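You operate a simulated robot arm through the tools that you are given. There is no shell and no other tool.

You run a simulated robot arm. Do the job below in one go: nothing can be reset, and whatever is moved stays where it is left.

## Task
Start the grey machine's drives, touch the holder down on the block, zero the read-out and wind back up.
Fine: pull the panel's stop out; one press each of its green ON and its ZERO button.

Only the result counts: the job must be done as asked and must still hold three seconds after the hand-in. Knocking over, shifting, dropping, spilling or breaking anything else fails it.

## Robot
A 7-joint arm with a three-finger gripper, fixed in place. Base frame: the origin is on the floor under the middle of its stand, x ahead of it, y to its left, z up; the work surface is at about z = 82. Readings come in cm, degrees, newtons and seconds.
It reaches about 134.2 cm from its shoulder. Its first joint turns from -166.0 to 166.0 degrees. Payload 2.69 kg.
The tool frame sits at the grasp point between the pads (the TCP): z along the fingers, y along the line on which they close. The tips reach 3 cm beyond it. The gripper opens to 12.8 cm; its body begins 11.7 cm behind the TCP.
Orientation is that of the tool frame in the base frame, as a unit quaternion [x, y, z, w]. With the fingers straight down and closing along the base's y, the tool's x points along the base's -x, its y along +y and its z along -z.

## Interface
- The arm moves only by the tool nudge_tool. Its argument "deltas" is a list of rows, each a list of 7 numbers: the shift along the base's x, y, z in cm, then the turn, a rotation vector about the base's x, y, z in degrees, then the finger opening in cm, from 0 to 12.8. In form: [[dx, dy, dz, wx, wy, wz, fingers], ...]. A call has 1 to 20 rows; each row shifts and turns the commanded pose from where the row before left it. Rows are played at 5 a second. More than 5 cm and 8.6 degrees between two rows, or a gripper value outside its range, and nothing of the call is played. A pose out of reach is approached as far as the arm can. The call stops where the force on the tool passes 40 N (or 10 N more than at its start, if that is more) or the arm is blocked; 0.2 s more then pass. Each finger travels about 12.7 cm/s and halts on what it meets, pressing with about 37 N; the grip force reading is that of the motor and also rises with nothing between the fingers. The clock runs only during rows and for 0.2 s after the last one: add rows that do not move to give the fingers time. The reply holds the time, the measured pose of the TCP, the force on the tool along the base axes, the opening and the grip force, in the units named above and with some noise, with the torque about the TCP (base axes, N m) and any sound that the robot's microphone picked up.
- Cameras (640 x 400 px; columns grow to the right, rows downward): "scene" is fixed at [4.72, -50.03, 160.43]; the picture's right is [-0.10, -0.99, 0.00], its down [-0.80, 0.08, -0.60] and it looks along [0.59, -0.06, -0.80] (base axes); focal length 214 px, centre (320, 200). "wrist" rides on the gripper at [5.8, 5.4, -13.1] in the tool frame; the picture's right is [-0.68, 0.74, 0.00], its down [-0.62, -0.57, -0.55] and it looks along [-0.40, -0.37, 0.84] (tool axes); focal length 234 px, centre (320, 200). There is no depth. A picture from a camera that has moved, and an enlarged one, comes with that camera's place and axes in the base frame and with its lens. The place of the scene camera against the robot may be out by one fixed shift of up to 1.2 cm in any direction.
- camera(camera): a new picture of that camera. No time passes.
- slide_trunk(by): moves the trunk up (or, below 0, down) by that many cm; the arm rides with it, the base frame stays. It gives what a move gives, with no picture.
- zoom(camera, box): a new picture of the part [left, top, right, bottom] of that camera's present view, enlarged. No time passes.
- job_done(): hands the job in; it is judged then, once.

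Nothing tells you positions but the pictures and the camera data. Unless the task says otherwise, let go and move clear before handing in.

The tools are called after "Emit:" as a command line: name --pt "numbers of a row" for each row, then --argument value for the rest, lists and objects as JSON in quotes. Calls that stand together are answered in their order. nudge_tool: Moves the arm, as the interface text tells. Its arguments: {"type":"object","properties":{"deltas":{"type":"array","items":{"type":"array","items":{"type":"number"}}}},"required":["deltas"]} The other tools are called the same way: slide_trunk (by) moves the trunk up or down; camera (camera) takes a picture; zoom (camera, box) takes an enlarged picture of a part of a camera's view; job_done () hands the job in.

At the start:

```text
time: 0.0
eef_pos: [63.26, 36.16, 117.04]
tool_rot: [0.0, 1.0, 0.0, 0.0]
ft_force: [-0.1, 1.1, -0.4]
torque: [-0.01, -0.02, -0.01]
finger_gap: 12.77
gripper_force: 0.0
trunk travel left (down, up): [-15.0, 20.0]
```

scene: 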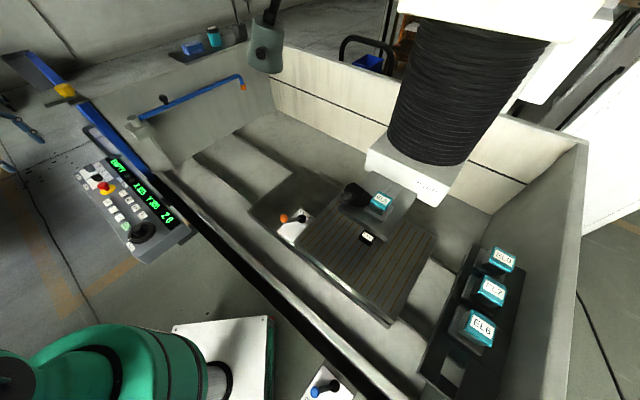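
wrist: 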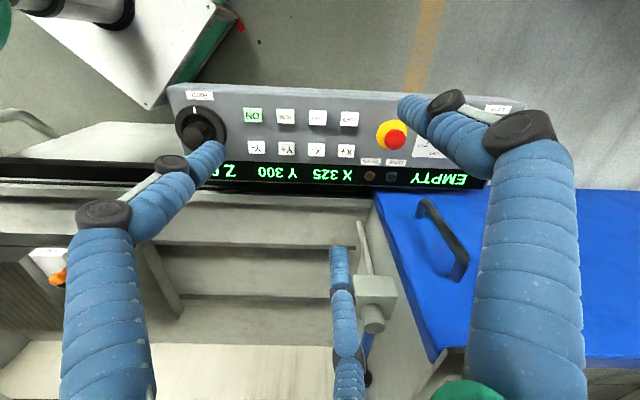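

I see a grey EDM-like machine with a control panel on the left (stop button, ON, axis keys, a dial), a tank with a block on a table and a ram/head above it. I'll look closer at everything before moving.

Emit:
zoom --camera "scene" --box '[70, 140, 200, 260]'

Emit:
zoom --camera "wrist" --box '[160, 70, 360, 195]'

Emit:
zoom --camera "wrist" --box '[330, 80, 530, 205]'

Emit:
zoom --camera "scene" --box '[240, 120, 460, 330]'

Emit:
zoom --camera "scene" --box '[420, 220, 560, 400]'

```text
3.33 times, centred on (135, 200) of scene
camera zoom: at [4.72, -50.03, 160.43], right [-0.1, -0.99, 0.0], down [-0.8, 0.08, -0.6], along [0.59, -0.06, -0.8], focal length 715 px, centre (937, 200)
```

zoom: 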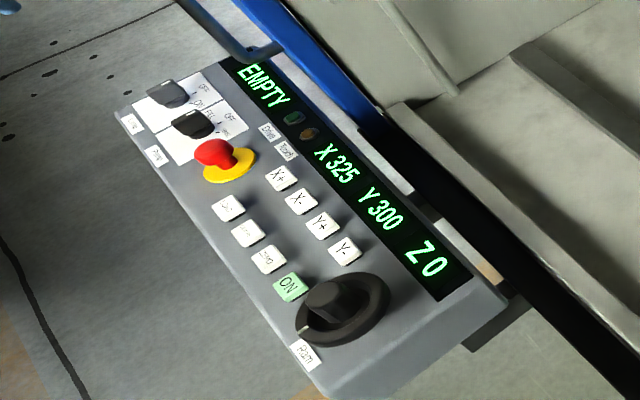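

```text
3.20 times, centred on (260, 132) of wrist
camera zoom: at [57.53, 41.51, 130.09], right [0.68, 0.74, 0.0], down [0.62, -0.57, 0.55], along [0.4, -0.37, -0.84], focal length 749 px, centre (512, 416)
```

zoom: 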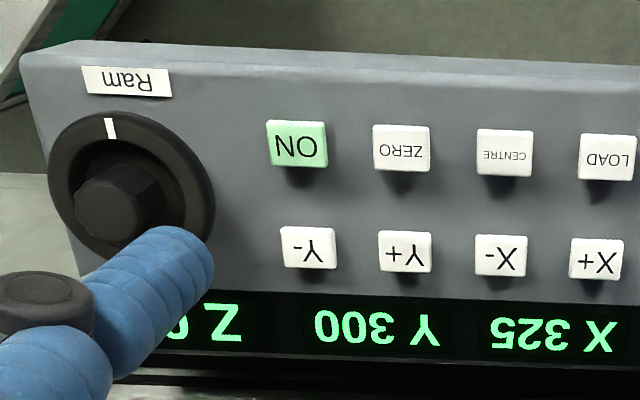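

```text
3.20 times, centred on (430, 142) of wrist
camera zoom: at [57.53, 41.51, 130.09], right [0.68, 0.74, 0.0], down [0.62, -0.57, 0.55], along [0.4, -0.37, -0.84], focal length 749 px, centre (-32, 384)
```

zoom: 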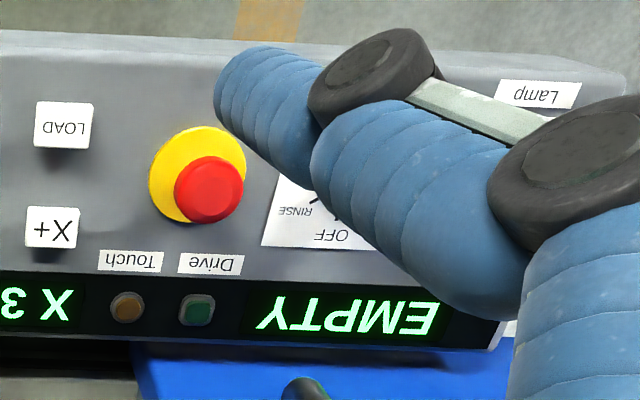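

```text
1.90 times, centred on (350, 225) of scene
camera zoom: at [4.72, -50.03, 160.43], right [-0.1, -0.99, 0.0], down [-0.8, 0.08, -0.6], along [0.59, -0.06, -0.8], focal length 408 px, centre (263, 152)
```

zoom: 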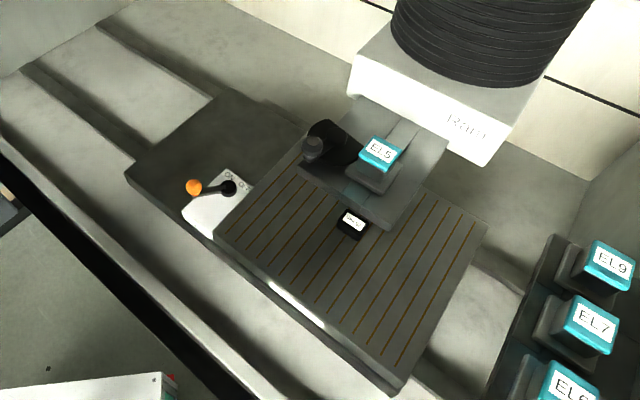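

```text
2.22 times, centred on (490, 310) of scene
camera zoom: at [4.72, -50.03, 160.43], right [-0.1, -0.99, 0.0], down [-0.8, 0.08, -0.6], along [0.59, -0.06, -0.8], focal length 477 px, centre (-58, -44)
```

zoom: 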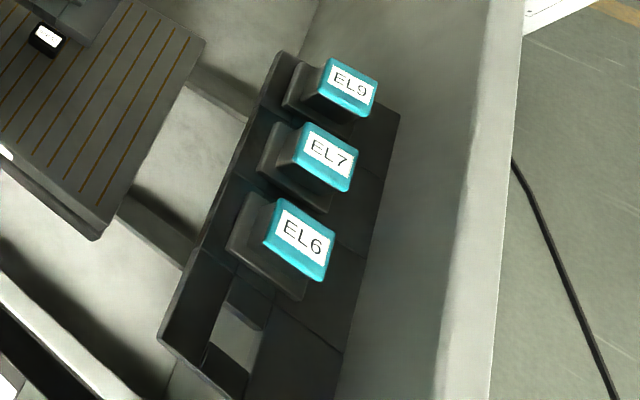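

The panel is clear; I need to understand the ram, the holder and the block better, so I zoom in more.

Emit:
zoom --camera "scene" --box '[320, 130, 460, 250]'

Emit:
zoom --camera "scene" --box '[340, 170, 420, 250]'

Emit:
zoom --camera "scene" --box '[80, 150, 140, 210]'

Emit:
zoom --camera "scene" --box '[160, 320, 400, 400]'

Emit:
zoom --camera "scene" --box '[0, 0, 320, 200]'

Emit:
zoom --camera "scene" --box '[320, 0, 640, 200]'

```text
3.33 times, centred on (390, 190) of scene
camera zoom: at [4.72, -50.03, 160.43], right [-0.1, -0.99, 0.0], down [-0.8, 0.08, -0.6], along [0.59, -0.06, -0.8], focal length 715 px, centre (87, 233)
```

zoom: 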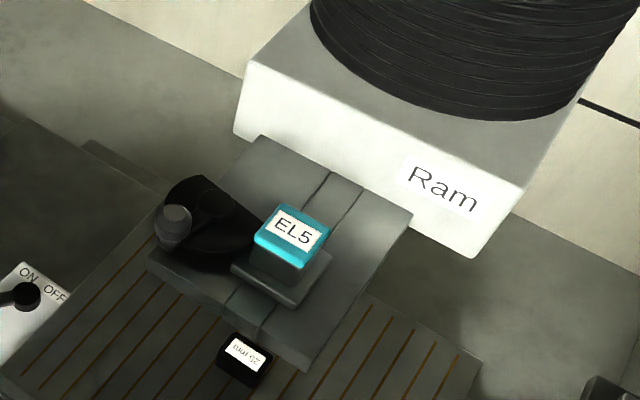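

```text
5.00 times, centred on (380, 210) of scene
camera zoom: at [4.72, -50.03, 160.43], right [-0.1, -0.99, 0.0], down [-0.8, 0.08, -0.6], along [0.59, -0.06, -0.8], focal length 1072 px, centre (20, 150)
```

zoom: 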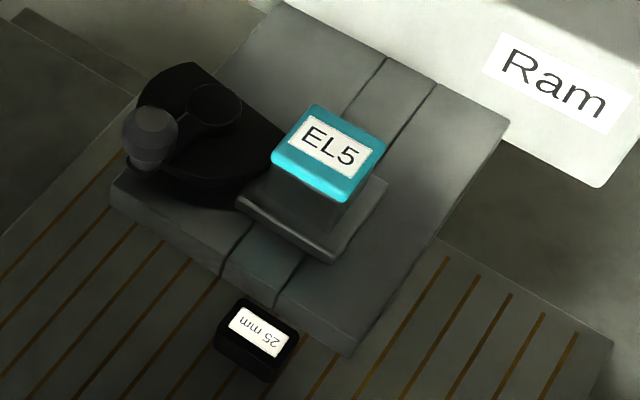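

```text
6.67 times, centred on (110, 180) of scene
camera zoom: at [4.72, -50.03, 160.43], right [-0.1, -0.99, 0.0], down [-0.8, 0.08, -0.6], along [0.59, -0.06, -0.8], focal length 1430 px, centre (1720, 333)
```

zoom: 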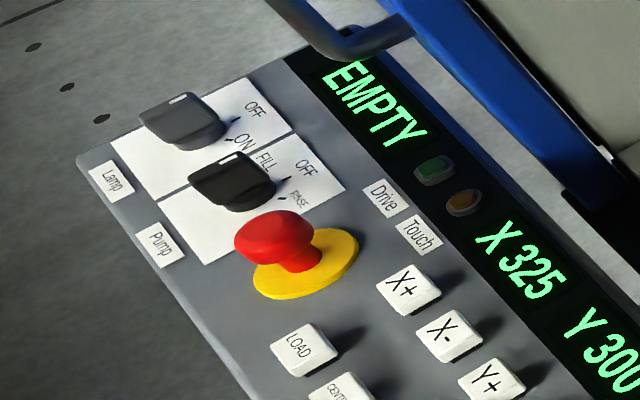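

```text
2.67 times, centred on (280, 360) of scene
camera zoom: at [4.72, -50.03, 160.43], right [-0.1, -0.99, 0.0], down [-0.8, 0.08, -0.6], along [0.59, -0.06, -0.8], focal length 572 px, centre (427, -227)
```

zoom: 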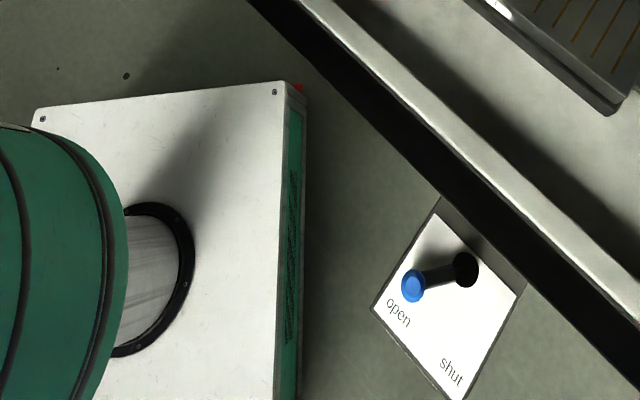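

```text
2.00 times, centred on (160, 100) of scene
camera zoom: at [4.72, -50.03, 160.43], right [-0.1, -0.99, 0.0], down [-0.8, 0.08, -0.6], along [0.59, -0.06, -0.8], focal length 429 px, centre (640, 400)
```

zoom: 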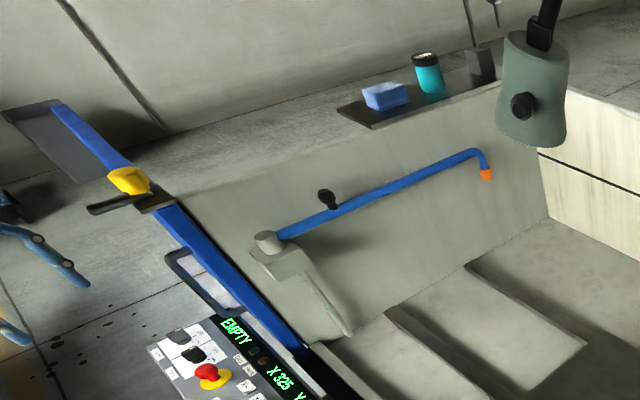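

```text
2.00 times, centred on (480, 100) of scene
camera zoom: at [4.72, -50.03, 160.43], right [-0.1, -0.99, 0.0], down [-0.8, 0.08, -0.6], along [0.59, -0.06, -0.8], focal length 429 px, centre (0, 400)
```

zoom: 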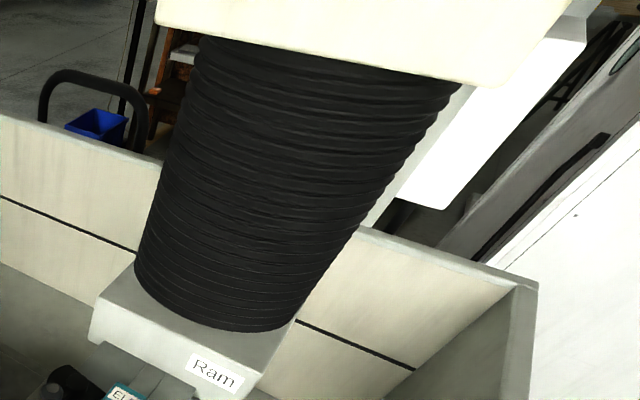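

The holder EL5 seems clamped in the ram's chuck and a 25 mm block lies below/near it. I move the wrist camera, high and clear, toward the tank to see how the holder lies relative to the block.

Emit:
nudge_tool --pt "0 -4 1 0 0 0 12.8" --pt "0 -4 1 0 0 0 12.8" --pt "0 -4 1 0 0 0 12.8" --pt "0 -4 0 0 0 0 12.8" --pt "0 -4 0 0 0 0 12.8" --pt "-1 -4 0 0 0 0 12.8" --pt "-1 -4 0 0 0 0 12.8" --pt "-1 -4 0 0 0 0 12.8" --pt "-1 -4 0 0 0 0 12.8" --pt "-1 -4 0 0 0 0 12.8"

Emit:
camera --camera "wrist"

Emit:
camera --camera "scene"

```text
time: 2.2
eef_pos: [58.37, -4.04, 120.18]
tool_rot: [0.0, 1.0, 0.0, 0.0]
ft_force: [-0.3, -0.2, 1.0]
torque: [0.0, -0.01, 0.01]
finger_gap: 12.81
gripper_force: 0.1
trunk travel left (down, up): [-15.0, 20.0]
```

```text
taken
camera wrist: at [52.65, 1.34, 133.21], right [0.68, 0.74, 0.0], down [0.62, -0.57, 0.55], along [0.4, -0.37, -0.84], focal length 234 px, centre (320, 200)
```

wrist: 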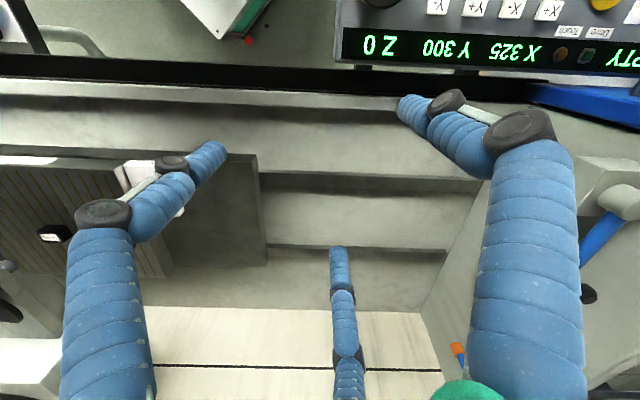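

```text
taken
```

scene: 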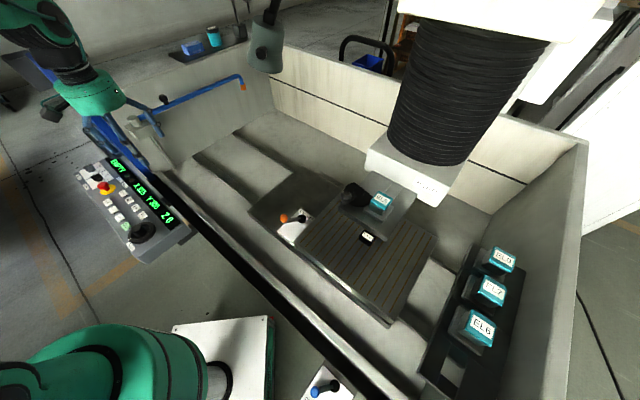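

The camera now sees the tank from above its front; the table, block and ram are further to the right. I move on toward them and tilt up a little.

Emit:
nudge_tool --pt "-3 -3.5 0 0 0 0 12.8" --pt "-3 -3.5 0 0 0 0 12.8" --pt "-3 -3.5 0 0 0 0 12.8" --pt "-3 -3.5 0 0 0 0 12.8" --pt "-3 -3.5 0 0 0 0 12.8" --pt "-2 -3.5 0 0 0 0 12.8" --pt "-2 -3.5 0 0 0 0 12.8" --pt "0 0 0 0 0 0 12.8"

Emit:
camera --camera "wrist"

```text
time: 4.0
eef_pos: [39.33, -28.64, 120.02]
tool_rot: [0.001, 1.0, 0.0, 0.0]
ft_force: [0.2, -0.1, 0.4]
torque: [0.02, 0.0, -0.01]
finger_gap: 12.77
gripper_force: 0.0
trunk travel left (down, up): [-15.0, 20.0]
```

```text
taken
camera wrist: at [33.5, -23.33, 133.11], right [0.68, 0.74, 0.0], down [0.62, -0.57, 0.55], along [0.4, -0.37, -0.84], focal length 234 px, centre (320, 200)
```

wrist: 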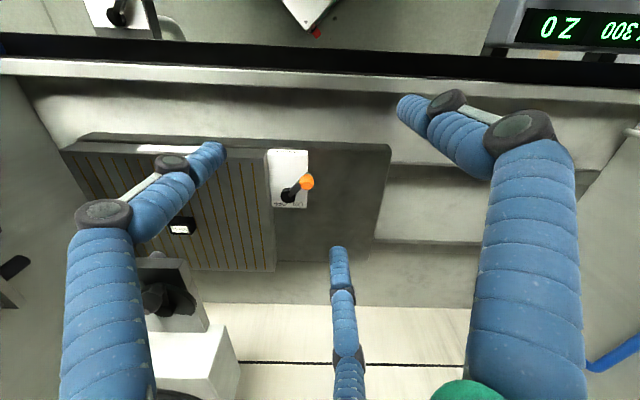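

The block, table lever and chuck plate are in view at lower left. I shift further right along the machine and tilt the tool up by steps to look under the ram.

Emit:
nudge_tool --pt "-3 -3.2 0 0 0 0 12.8" --pt "-3 -3.2 0 0 0 0 12.8" --pt "-3 -3.2 0 0 0 0 12.8" --pt "-3 -3.2 0 0 0 0 12.8" --pt "0 0 0 -5.4 -5.9 0 12.8" --pt "0 0 0 -5.4 -5.9 0 12.8" --pt "0 0 0 0 0 0 12.8"

Emit:
camera --camera "wrist"

Emit:
camera --camera "scene"

```text
time: 5.6
eef_pos: [27.28, -41.06, 120.07]
tool_rot: [0.0, 0.99, -0.094, 0.103]
ft_force: [-0.5, -0.1, 1.0]
torque: [-0.07, -0.03, 0.0]
finger_gap: 12.8
gripper_force: 0.1
trunk travel left (down, up): [-15.0, 20.0]
```

```text
taken
camera wrist: at [18.97, -33.5, 130.44], right [0.68, 0.74, 0.0], down [0.48, -0.44, 0.76], along [0.56, -0.51, -0.65], focal length 234 px, centre (320, 200)
```

wrist: 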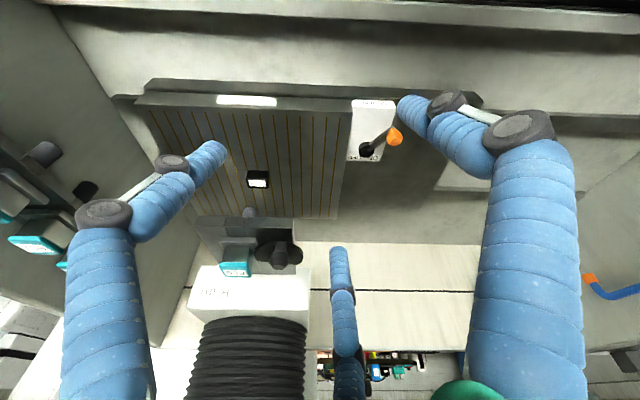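

```text
taken
```

scene: 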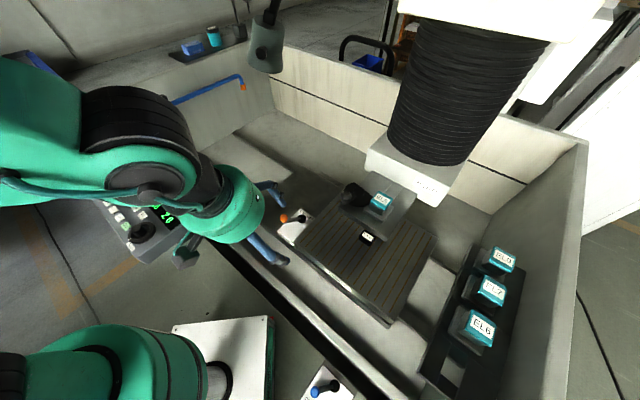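

Emit:
zoom --camera "wrist" --box '[160, 140, 360, 300]'

Emit:
zoom --camera "wrist" --box '[320, 80, 440, 180]'

Emit:
zoom --camera "wrist" --box '[0, 100, 160, 300]'

```text
2.50 times, centred on (260, 220) of wrist
camera zoom: at [18.97, -33.5, 130.44], right [0.68, 0.74, 0.0], down [0.48, -0.44, 0.76], along [0.56, -0.51, -0.65], focal length 585 px, centre (470, 150)
```

zoom: 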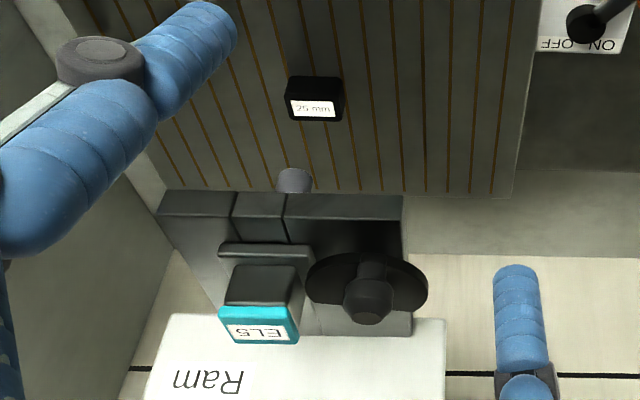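

```text
4.00 times, centred on (380, 130) of wrist
camera zoom: at [18.97, -33.5, 130.44], right [0.68, 0.74, 0.0], down [0.48, -0.44, 0.76], along [0.56, -0.51, -0.65], focal length 937 px, centre (80, 480)
```

zoom: 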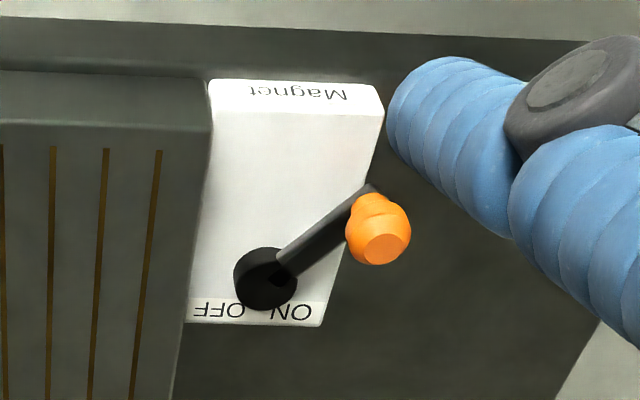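

```text
2.00 times, centred on (80, 200) of wrist
camera zoom: at [18.97, -33.5, 130.44], right [0.68, 0.74, 0.0], down [0.48, -0.44, 0.76], along [0.56, -0.51, -0.65], focal length 468 px, centre (800, 200)
```

zoom: 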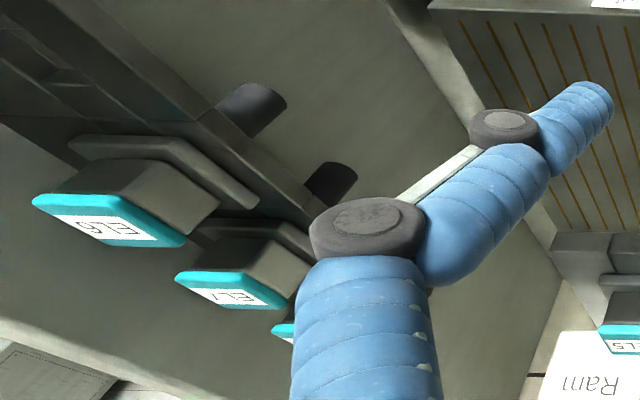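

The magnet lever stands at ON, and geometry from both views shows the 25 mm block directly beneath the EL5 holder's electrode (at about x 37, y -70, block top z≈92, electrode bottom z≈100). So only the ram needs to go down. I return to the panel and measure it from several viewpoints.

Emit:
nudge_tool --pt "3 3.2 0 5.4 5.9 0 12.8" --pt "3 3.2 0 5.4 5.9 0 12.8" --pt "3 3.2 0 0 0 0 12.8" --pt "3 3.2 0 0 0 0 12.8" --pt "2 3.5 0 0 0 0 12.8" --pt "2 3.5 0 0 0 0 12.8" --pt "3 3.5 0 0 0 0 12.8" --pt "3 3.5 0 0 0 0 12.8" --pt "3 3.5 0 0 0 0 12.8" --pt "3 3.5 0 0 0 0 12.8" --pt "2 4 0 0 0 0 12.8" --pt "0 4 0 0 0 0 12.8" --pt "0 4 0 0 0 0 12.8" --pt "0 4 0 0 0 0 12.8" --pt "0 0 0 0 0 0 12.8"

Emit:
camera --camera "wrist"

```text
time: 8.8
eef_pos: [57.53, 8.8, 120.18]
tool_rot: [0.0, 1.0, 0.0, 0.0]
ft_force: [-0.5, 0.3, 0.2]
torque: [-0.05, -0.01, -0.03]
finger_gap: 12.8
gripper_force: 0.1
trunk travel left (down, up): [-15.0, 20.0]
```

```text
taken
camera wrist: at [51.67, 14.1, 133.07], right [0.68, 0.74, 0.0], down [0.62, -0.57, 0.55], along [0.4, -0.37, -0.84], focal length 234 px, centre (320, 200)
```

wrist: 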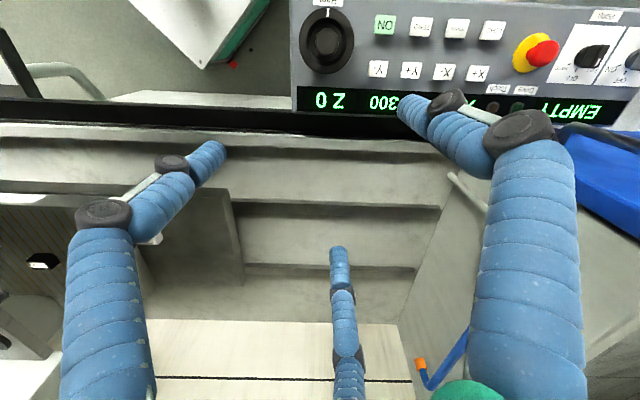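

I take accurate zooms here of the panel, then move back over it for a second viewpoint.

Emit:
zoom --camera "wrist" --box '[280, 0, 460, 112]'

Emit:
zoom --camera "wrist" --box '[460, 0, 640, 130]'

Emit:
nudge_tool --pt "-2 4 0 0 0 0 12.8" --pt "-2 4 0 0 0 0 12.8" --pt "-2 4 0 0 0 0 12.8" --pt "-2 4 0 0 0 0 12.8" --pt "-2 4 0 0 0 0 12.8" --pt "0 4 0 0 0 0 12.8" --pt "0 0 0 0 0 0 12.8"

Emit:
camera --camera "wrist"

```text
3.56 times, centred on (370, 56) of wrist
camera zoom: at [51.67, 14.1, 133.07], right [0.68, 0.74, 0.0], down [0.62, -0.57, 0.55], along [0.4, -0.37, -0.84], focal length 833 px, centre (142, 712)
```

zoom: 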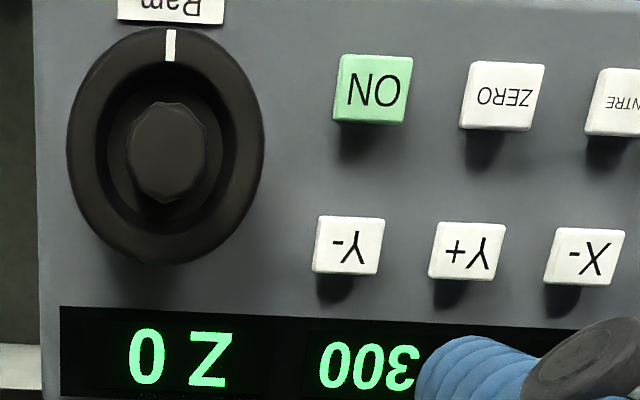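

```text
3.08 times, centred on (550, 65) of wrist
camera zoom: at [51.67, 14.1, 133.07], right [0.68, 0.74, 0.0], down [0.62, -0.57, 0.55], along [0.4, -0.37, -0.84], focal length 720 px, centre (-388, 615)
```

zoom: 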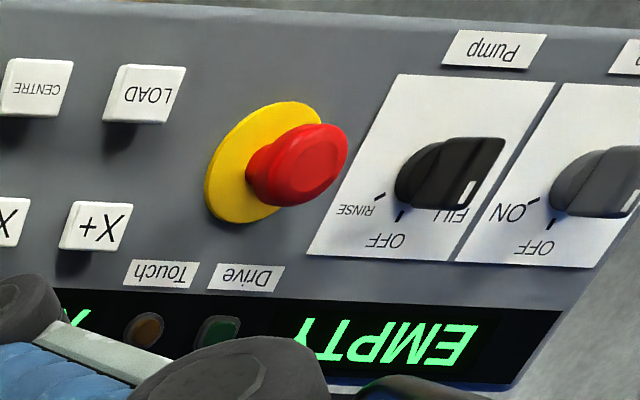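

```text
time: 10.4
eef_pos: [47.45, 32.71, 119.81]
tool_rot: [0.0, 1.0, -0.001, 0.0]
ft_force: [0.8, 0.9, -0.8]
torque: [-0.04, 0.06, 0.02]
finger_gap: 12.77
gripper_force: 0.0
trunk travel left (down, up): [-15.0, 20.0]
```

```text
taken
camera wrist: at [41.54, 38.15, 132.9], right [0.68, 0.74, 0.0], down [0.62, -0.57, 0.55], along [0.4, -0.37, -0.84], focal length 234 px, centre (320, 200)
```

wrist: 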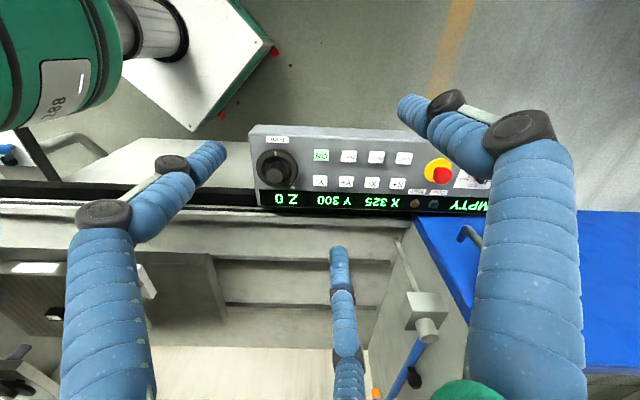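

Emit:
zoom --camera "wrist" --box '[240, 115, 370, 215]'

Emit:
zoom --camera "wrist" --box '[370, 115, 500, 215]'

```text
4.00 times, centred on (305, 165) of wrist
camera zoom: at [41.54, 38.15, 132.9], right [0.68, 0.74, 0.0], down [0.62, -0.57, 0.55], along [0.4, -0.37, -0.84], focal length 937 px, centre (380, 340)
```

zoom: 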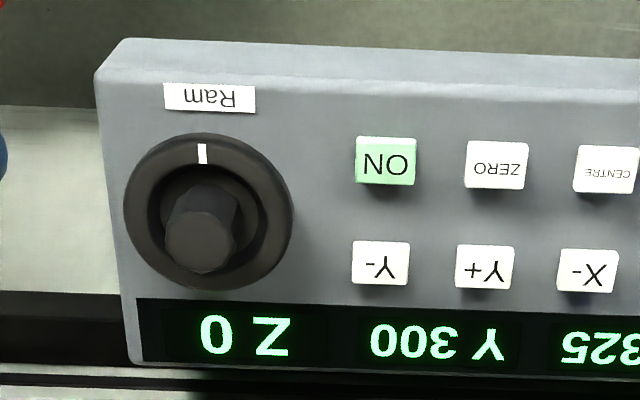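

```text
4.00 times, centred on (435, 165) of wrist
camera zoom: at [41.54, 38.15, 132.9], right [0.68, 0.74, 0.0], down [0.62, -0.57, 0.55], along [0.4, -0.37, -0.84], focal length 937 px, centre (-140, 340)
```

zoom: 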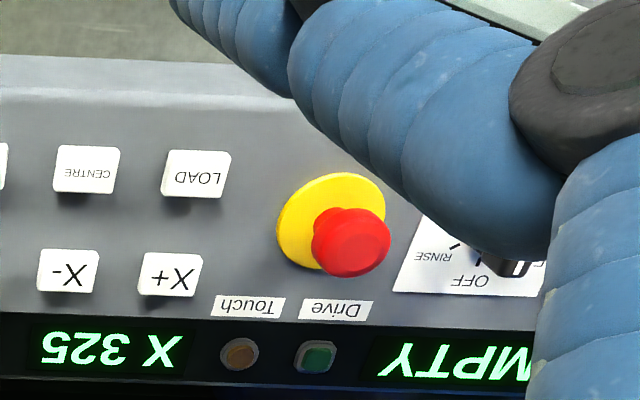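

Triangulating the two wrist views: the panel is horizontal with button tops at z≈83; ON ≈ (56.9, 24.6), ZERO ≈ (61.3, 29.0), the stop ≈ (79.1, 42.2, top ≈85.5), the Ram handwheel axis ≈ (51.8, 15.5) with hub top ≈ 87.8. Next I go above the stop with a narrower finger opening and look.

Emit:
nudge_tool --pt "4 1.5 0 0 0 0 12.8" --pt "4 1.5 0 0 0 0 10" --pt "4 1.5 -1 0 0 0 8" --pt "4 1.5 -3 0 0 0 7" --pt "4 1.5 -3 0 0 0 7" --pt "4 1 -3 0 0 0 7" --pt "4 1 -3 0 0 0 7" --pt "3.6 0 -3 0 0 0 7" --pt "0 0 0 0 0 0 7"

Emit:
camera --camera "wrist"

Emit:
camera --camera "scene"

```text
refused: row 4 steps farther than a row can; nothing moved
```

```text
taken
camera wrist: at [41.54, 38.15, 132.9], right [0.68, 0.74, 0.0], down [0.62, -0.57, 0.55], along [0.4, -0.37, -0.84], focal length 234 px, centre (320, 200)
```

wrist: 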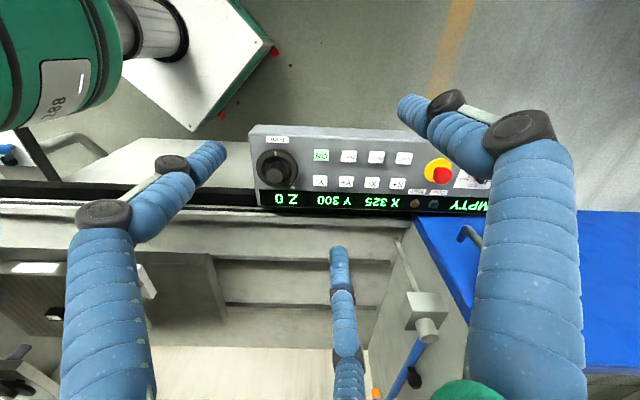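

```text
taken
```

scene: 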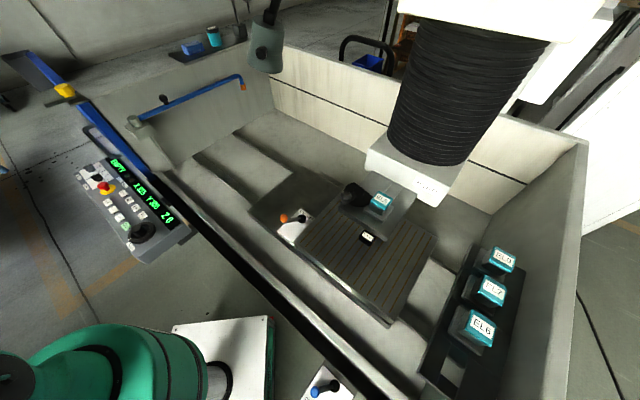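

A row exceeded the 5 cm limit; I replay with smaller steps toward a point above the stop.

Emit:
nudge_tool --pt "4 1.5 0 0 0 0 12.8" --pt "4 1.5 0 0 0 0 10" --pt "4 1.5 -1 0 0 0 8" --pt "4 1.5 -1 0 0 0 7" --pt "4 1.5 -2 0 0 0 7" --pt "4 1 -2 0 0 0 7" --pt "4 1 -2 0 0 0 7" --pt "3.6 0 -3 0 0 0 7" --pt "0 0 -4 0 0 0 7" --pt "0 0 0 0 0 0 7"

Emit:
camera --camera "wrist"

Emit:
camera --camera "scene"

```text
time: 12.6
eef_pos: [79.02, 42.03, 104.87]
tool_rot: [-0.001, 1.0, 0.0, 0.0]
ft_force: [1.5, -0.8, 0.0]
torque: [0.0, 0.01, -0.01]
finger_gap: 7.01
gripper_force: 0.2
trunk travel left (down, up): [-15.0, 20.0]
```

```text
taken
camera wrist: at [73.23, 47.3, 117.91], right [0.68, 0.74, 0.0], down [0.62, -0.57, 0.55], along [0.4, -0.37, -0.84], focal length 234 px, centre (320, 200)
```

wrist: 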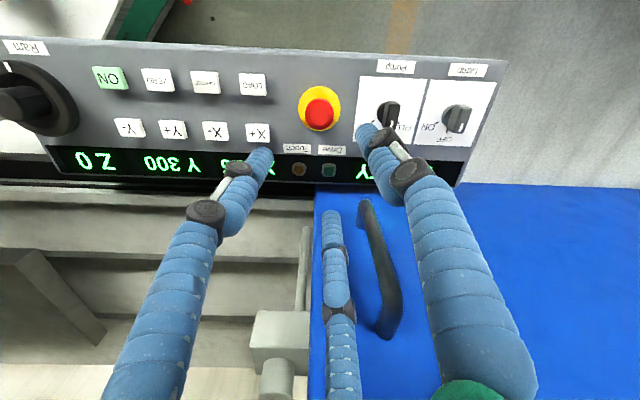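

```text
taken
```

scene: 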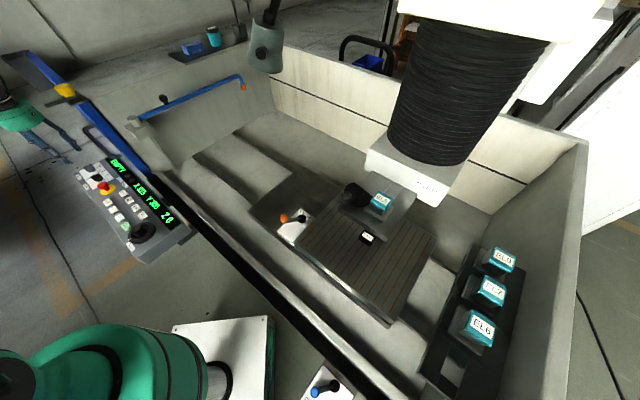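

The fingers now straddle a 7 cm opening above the stop. I zoom in to refine the stop's position.

Emit:
zoom --camera "wrist" --box '[240, 60, 400, 160]'

Emit:
zoom --camera "wrist" --box '[0, 30, 160, 160]'

```text
4.00 times, centred on (320, 110) of wrist
camera zoom: at [73.23, 47.3, 117.91], right [0.68, 0.74, 0.0], down [0.62, -0.57, 0.55], along [0.4, -0.37, -0.84], focal length 937 px, centre (320, 560)
```

zoom: 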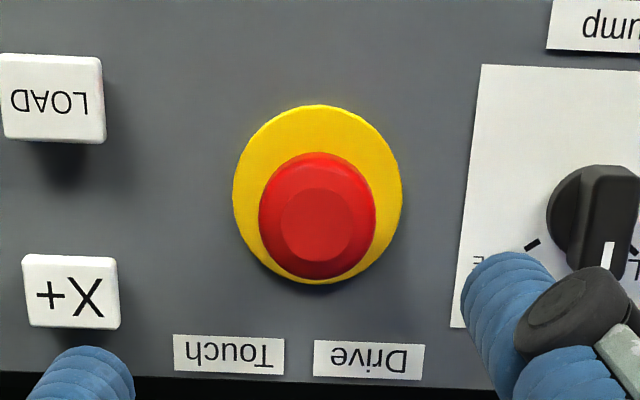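

```text
3.08 times, centred on (80, 95) of wrist
camera zoom: at [73.23, 47.3, 117.91], right [0.68, 0.74, 0.0], down [0.62, -0.57, 0.55], along [0.4, -0.37, -0.84], focal length 720 px, centre (1058, 523)
```

zoom: 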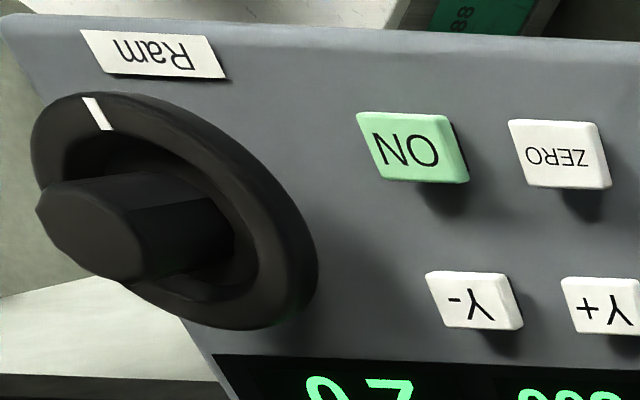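

The stop's axis is at ≈(78.6, 42.2), head top ≈ z 86.4. I descend around it in steps with the fingers open and check before closing.

Emit:
nudge_tool --pt "-0.4 0.17 -4 0 0 0 7" --pt "0 0 -4 0 0 0 7" --pt "0 0 -3 0 0 0 7" --pt "0 0 -2 0 0 0 7" --pt "0 0 0 0 0 0 7"

Emit:
camera --camera "wrist"

```text
time: 13.8
eef_pos: [78.62, 42.14, 91.83]
tool_rot: [0.0, 1.0, 0.0, 0.0]
ft_force: [1.3, 0.6, -0.3]
torque: [-0.02, 0.0, -0.04]
finger_gap: 7.03
gripper_force: 0.0
trunk travel left (down, up): [-15.0, 20.0]
```

```text
taken
camera wrist: at [72.82, 47.53, 104.91], right [0.68, 0.74, 0.0], down [0.62, -0.57, 0.55], along [0.4, -0.37, -0.84], focal length 234 px, centre (320, 200)
```

wrist: 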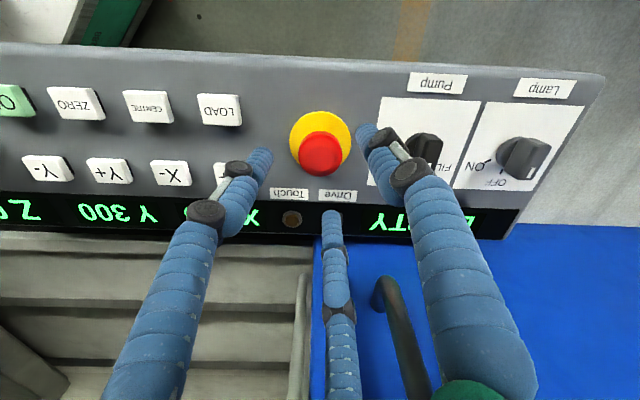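

The stop is well centred between the fingertips and nothing else is close. I lower to grip depth.

Emit:
nudge_tool --pt "0 0 -2 0 0 0 7" --pt "0 0 -2 0 0 0 7" --pt "0 0 -1.2 0 0 0 7" --pt "0 0 0 0 0 0 7"

Emit:
camera --camera "wrist"

Emit:
zoom --camera "wrist" --box '[220, 90, 420, 230]'

Emit:
zoom --camera "scene" --box '[40, 120, 200, 270]'

```text
time: 14.8
eef_pos: [78.61, 42.18, 86.7]
tool_rot: [0.001, 1.0, 0.0, -0.001]
ft_force: [-0.1, 0.3, 0.4]
torque: [0.03, -0.01, -0.02]
finger_gap: 7.0
gripper_force: 0.0
trunk travel left (down, up): [-15.0, 20.0]
```

```text
taken
camera wrist: at [72.83, 47.5, 99.8], right [0.68, 0.74, 0.0], down [0.62, -0.57, 0.55], along [0.4, -0.37, -0.84], focal length 234 px, centre (320, 200)
```

wrist: 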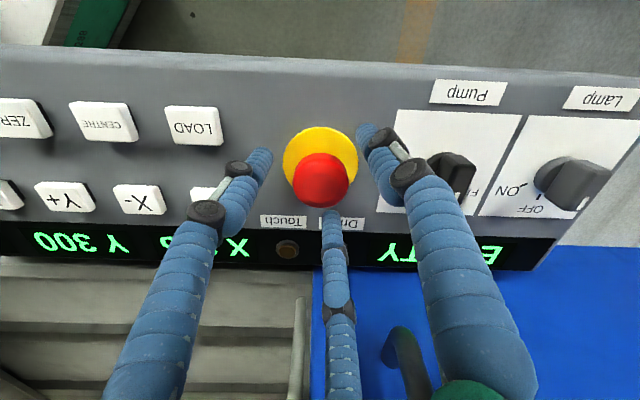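

```text
2.86 times, centred on (320, 160) of wrist
camera zoom: at [72.83, 47.5, 99.8], right [0.68, 0.74, 0.0], down [0.62, -0.57, 0.55], along [0.4, -0.37, -0.84], focal length 669 px, centre (320, 314)
```

zoom: 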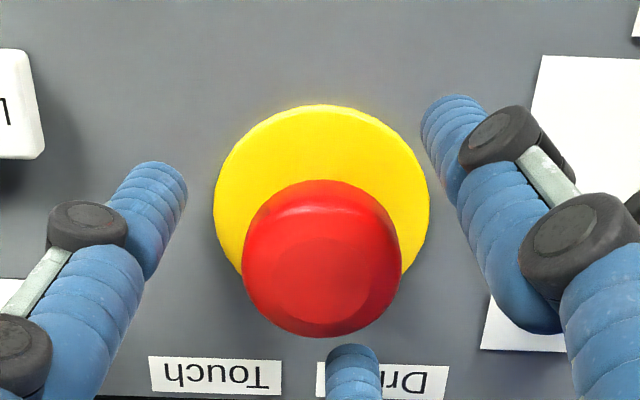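

```text
2.67 times, centred on (120, 195) of scene
camera zoom: at [4.72, -50.03, 160.43], right [-0.1, -0.99, 0.0], down [-0.8, 0.08, -0.6], along [0.59, -0.06, -0.8], focal length 572 px, centre (853, 213)
```

zoom: 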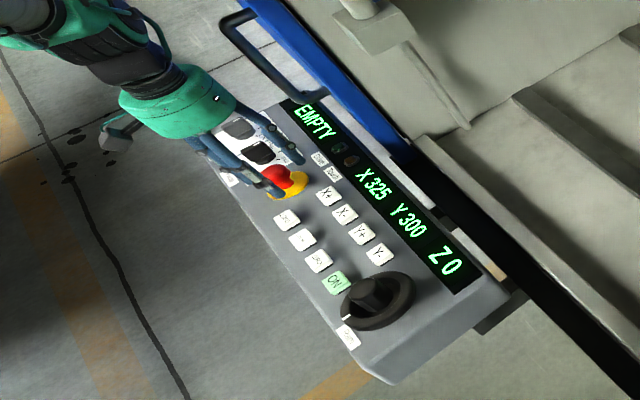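

The fingertips surround the head at the right height. I close on it and watch.

Emit:
nudge_tool --pt "0 0 0 0 0 0 5" --pt "0 0 0 0 0 0 4" --pt "0 0 0 0 0 0 3" --pt "0 0 0 0 0 0 3" --pt "0 0 0 0 0 0 3"

Emit:
zoom --camera "wrist" --box '[220, 90, 420, 230]'

```text
time: 16.0
eef_pos: [78.79, 41.99, 86.95]
tool_rot: [0.0, 1.0, 0.0, 0.0]
ft_force: [13.5, -10.3, -1.2]
torque: [-0.21, -0.32, -0.04]
finger_gap: 4.13
gripper_force: 8.7
trunk travel left (down, up): [-15.0, 20.0]
```

```text
2.86 times, centred on (320, 160) of wrist
camera zoom: at [72.9, 47.45, 99.83], right [0.68, 0.74, 0.0], down [0.62, -0.57, 0.55], along [0.4, -0.37, -0.84], focal length 669 px, centre (320, 314)
```

zoom: 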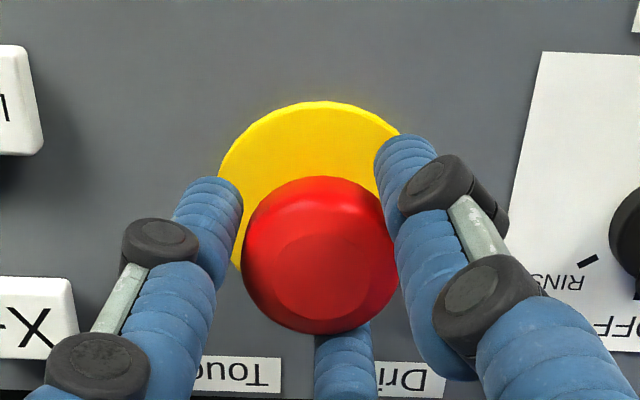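

Grip is firm (gap 4.1 cm). I ease sideways a touch and pull straight up in small steps.

Emit:
nudge_tool --pt "0.2 -0.2 0 0 0 0 2.5" --pt "0.1 -0.1 0.3 0 0 0 2.5" --pt "0 0 0.3 0 0 0 2.5" --pt "0 0 0.3 0 0 0 2.5" --pt "0 0 0.3 0 0 0 2.5" --pt "0 0 0.3 0 0 0 2.5" --pt "0 0 0 0 0 0 2.5"

Emit:
camera --camera "wrist"

```text
time: 17.4
eef_pos: [78.86, 41.96, 87.66]
tool_rot: [0.0, 1.0, 0.0, -0.001]
ft_force: [16.7, 9.8, -22.8]
torque: [0.43, -0.68, -0.07]
finger_gap: 3.84
gripper_force: 45.3
trunk travel left (down, up): [-15.0, 20.0]
stopped in row 6: the force on the tool passed its limit at 43 N (the readings are from after the stop); the commanded pose is now the measured one
```

```text
taken
camera wrist: at [73.06, 47.38, 100.7], right [0.68, 0.74, 0.0], down [0.62, -0.56, 0.55], along [0.4, -0.37, -0.84], focal length 234 px, centre (320, 200)
```

wrist: 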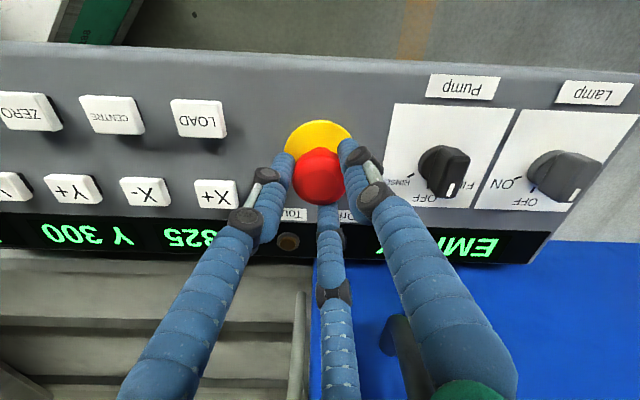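

The pull stopped at 43 N, part of which was sideways load. I relieve the side load and pull again.

Emit:
nudge_tool --pt "0.2 0.1 0 0 0 0 2.5" --pt "0.1 0.1 0 0 0 0 2.5" --pt "0 0 0 0 0 0 2.5"

Emit:
zoom --camera "wrist" --box '[220, 90, 420, 230]'

Emit:
zoom --camera "scene" --box '[70, 140, 150, 210]'

```text
time: 18.2
eef_pos: [78.9, 42.05, 87.64]
tool_rot: [0.0, 1.0, -0.002, -0.003]
ft_force: [-9.7, -1.2, -21.1]
torque: [-0.19, 0.61, 0.01]
finger_gap: 3.83
gripper_force: 45.6
trunk travel left (down, up): [-15.0, 20.0]
```

```text
2.86 times, centred on (320, 160) of wrist
camera zoom: at [73.14, 47.42, 100.72], right [0.68, 0.74, -0.01], down [0.62, -0.56, 0.55], along [0.4, -0.37, -0.84], focal length 669 px, centre (320, 314)
```

zoom: 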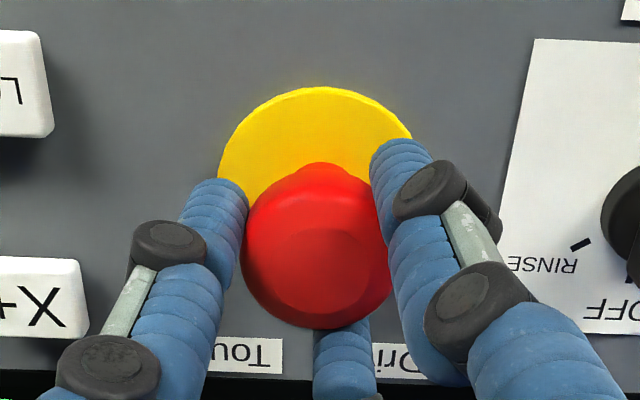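

```text
5.71 times, centred on (110, 175) of scene
camera zoom: at [4.72, -50.03, 160.43], right [-0.1, -0.99, 0.0], down [-0.8, 0.08, -0.6], along [0.59, -0.06, -0.8], focal length 1226 px, centre (1520, 343)
```

zoom: 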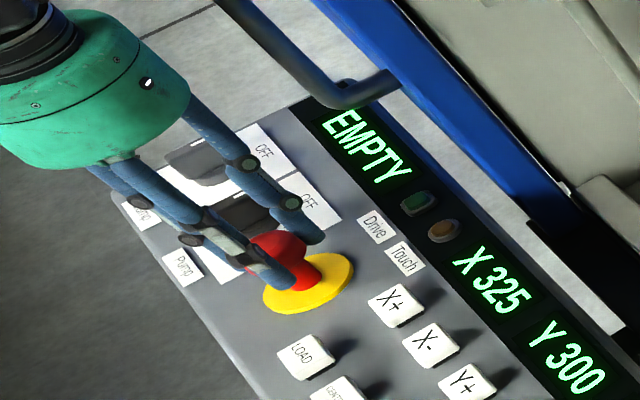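

The neck of the stop now shows under the head, so it has come up. I pull a little more to find whether it sits at its end stop.

Emit:
nudge_tool --pt "-0.1 0 0.1 0 0 0 2.5" --pt "0 0 0.15 0 0 0 2.5" --pt "0 0 0 0 0 0 2.5"

Emit:
zoom --camera "wrist" --box '[220, 90, 420, 230]'

```text
time: 18.9
eef_pos: [78.86, 42.17, 87.64]
tool_rot: [0.0, 1.0, -0.002, -0.003]
ft_force: [10.9, 5.4, -17.6]
torque: [0.34, -0.96, -0.06]
finger_gap: 3.83
gripper_force: 44.9
trunk travel left (down, up): [-15.0, 20.0]
stopped in row 3: the force on the tool passed its limit at 41 N (the readings are from after the stop); the commanded pose is now the measured one
```

```text
2.86 times, centred on (320, 160) of wrist
camera zoom: at [73.12, 47.42, 100.72], right [0.68, 0.74, -0.01], down [0.62, -0.56, 0.55], along [0.4, -0.37, -0.84], focal length 669 px, centre (320, 314)
```

zoom: 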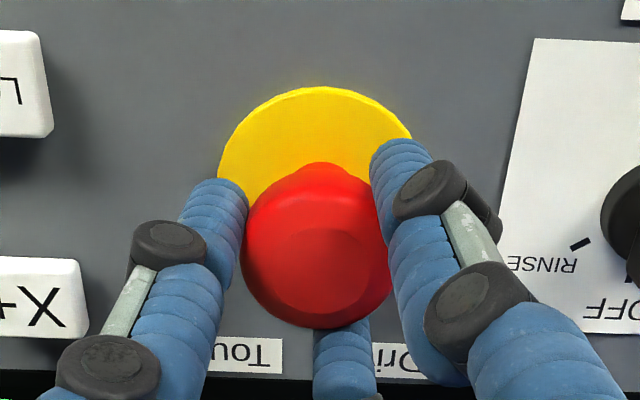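

It no longer rises with more pull, so it's at its end. I release the fingers and rise clear to check that it stays out.

Emit:
nudge_tool --pt "0 0 0 0 0 0 4.5" --pt "0 0 0 0 0 0 6" --pt "0 0 0 0 0 0 7" --pt "0 0 0 0 0 0 7" --pt "0 0 2 0 0 0 7" --pt "0 0 3 0 0 0 7" --pt "0 0 4 0 0 0 7" --pt "0 0 4 0 0 0 7" --pt "0 0 4 0 0 0 7" --pt "0 0 0 0 0 0 7"

Emit:
zoom --camera "wrist" --box '[240, 60, 400, 160]'

Emit:
zoom --camera "scene" --box '[70, 140, 200, 260]'

```text
time: 21.1
eef_pos: [78.73, 41.98, 104.69]
tool_rot: [-0.001, 1.0, -0.001, -0.003]
ft_force: [-0.8, -0.2, 0.9]
torque: [0.03, -0.06, 0.0]
finger_gap: 7.01
gripper_force: 0.1
trunk travel left (down, up): [-15.0, 20.0]
```

```text
4.00 times, centred on (320, 110) of wrist
camera zoom: at [72.97, 47.37, 117.69], right [0.68, 0.74, -0.01], down [0.62, -0.56, 0.55], along [0.4, -0.37, -0.84], focal length 937 px, centre (320, 560)
```

zoom: 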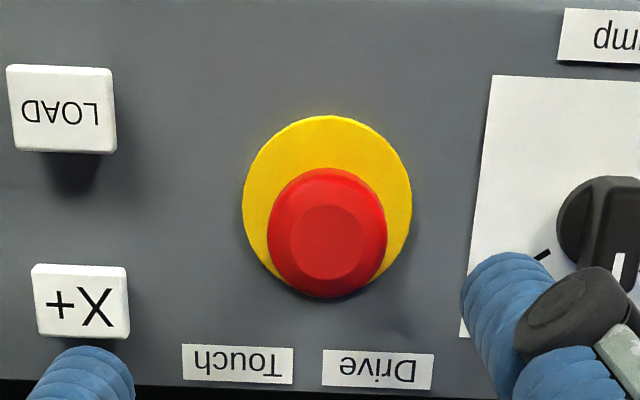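

```text
3.33 times, centred on (135, 200) of scene
camera zoom: at [4.72, -50.03, 160.43], right [-0.1, -0.99, 0.0], down [-0.8, 0.08, -0.6], along [0.59, -0.06, -0.8], focal length 715 px, centre (937, 200)
```

zoom: 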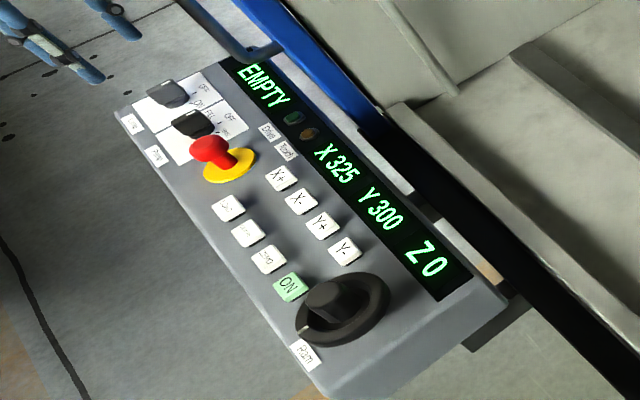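

The stop stays out (its neck is visibly longer). Now I close the fingers and move above the green ON button.

Emit:
nudge_tool --pt "-3.6 -2.9 -1 0 0 0 4" --pt "-3.6 -2.9 -1 0 0 0 2" --pt "-3.6 -2.9 -1 0 0 0 0" --pt "-3.6 -2.9 -1 0 0 0 0" --pt "-3.6 -2.9 -1 0 0 0 0" --pt "-3.98 -2.93 0 0 0 0 0" --pt "0 0 0 0 0 0 0" --pt "0 0 0 0 0 0 0"

Emit:
camera --camera "wrist"

Emit:
zoom --camera "scene" --box '[70, 140, 200, 260]'

```text
time: 22.9
eef_pos: [56.54, 24.56, 100.28]
tool_rot: [0.0, 1.0, -0.001, -0.004]
ft_force: [0.5, -0.2, -0.5]
torque: [-0.02, -0.01, 0.03]
finger_gap: 0.19
gripper_force: 31.4
trunk travel left (down, up): [-15.0, 20.0]
```

```text
taken
camera wrist: at [50.77, 29.89, 113.32], right [0.68, 0.74, -0.01], down [0.62, -0.56, 0.55], along [0.4, -0.37, -0.84], focal length 234 px, centre (320, 200)
```

wrist: 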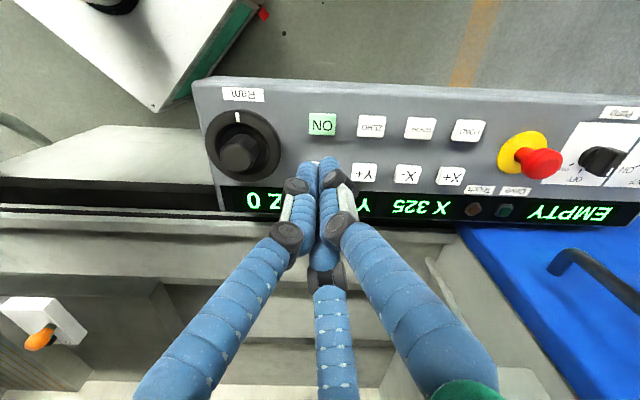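

```text
3.33 times, centred on (135, 200) of scene
camera zoom: at [4.72, -50.03, 160.43], right [-0.1, -0.99, 0.0], down [-0.8, 0.08, -0.6], along [0.59, -0.06, -0.8], focal length 715 px, centre (937, 200)
```

zoom: 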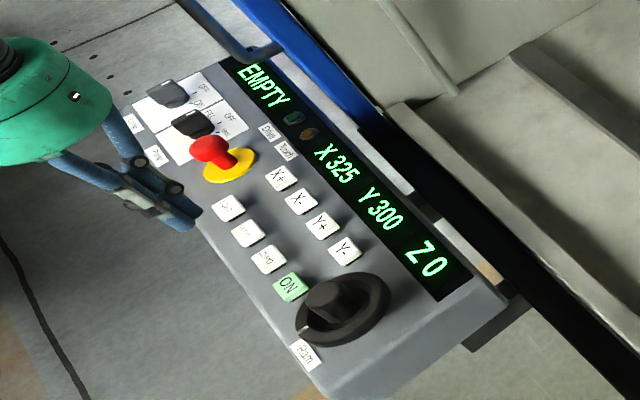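

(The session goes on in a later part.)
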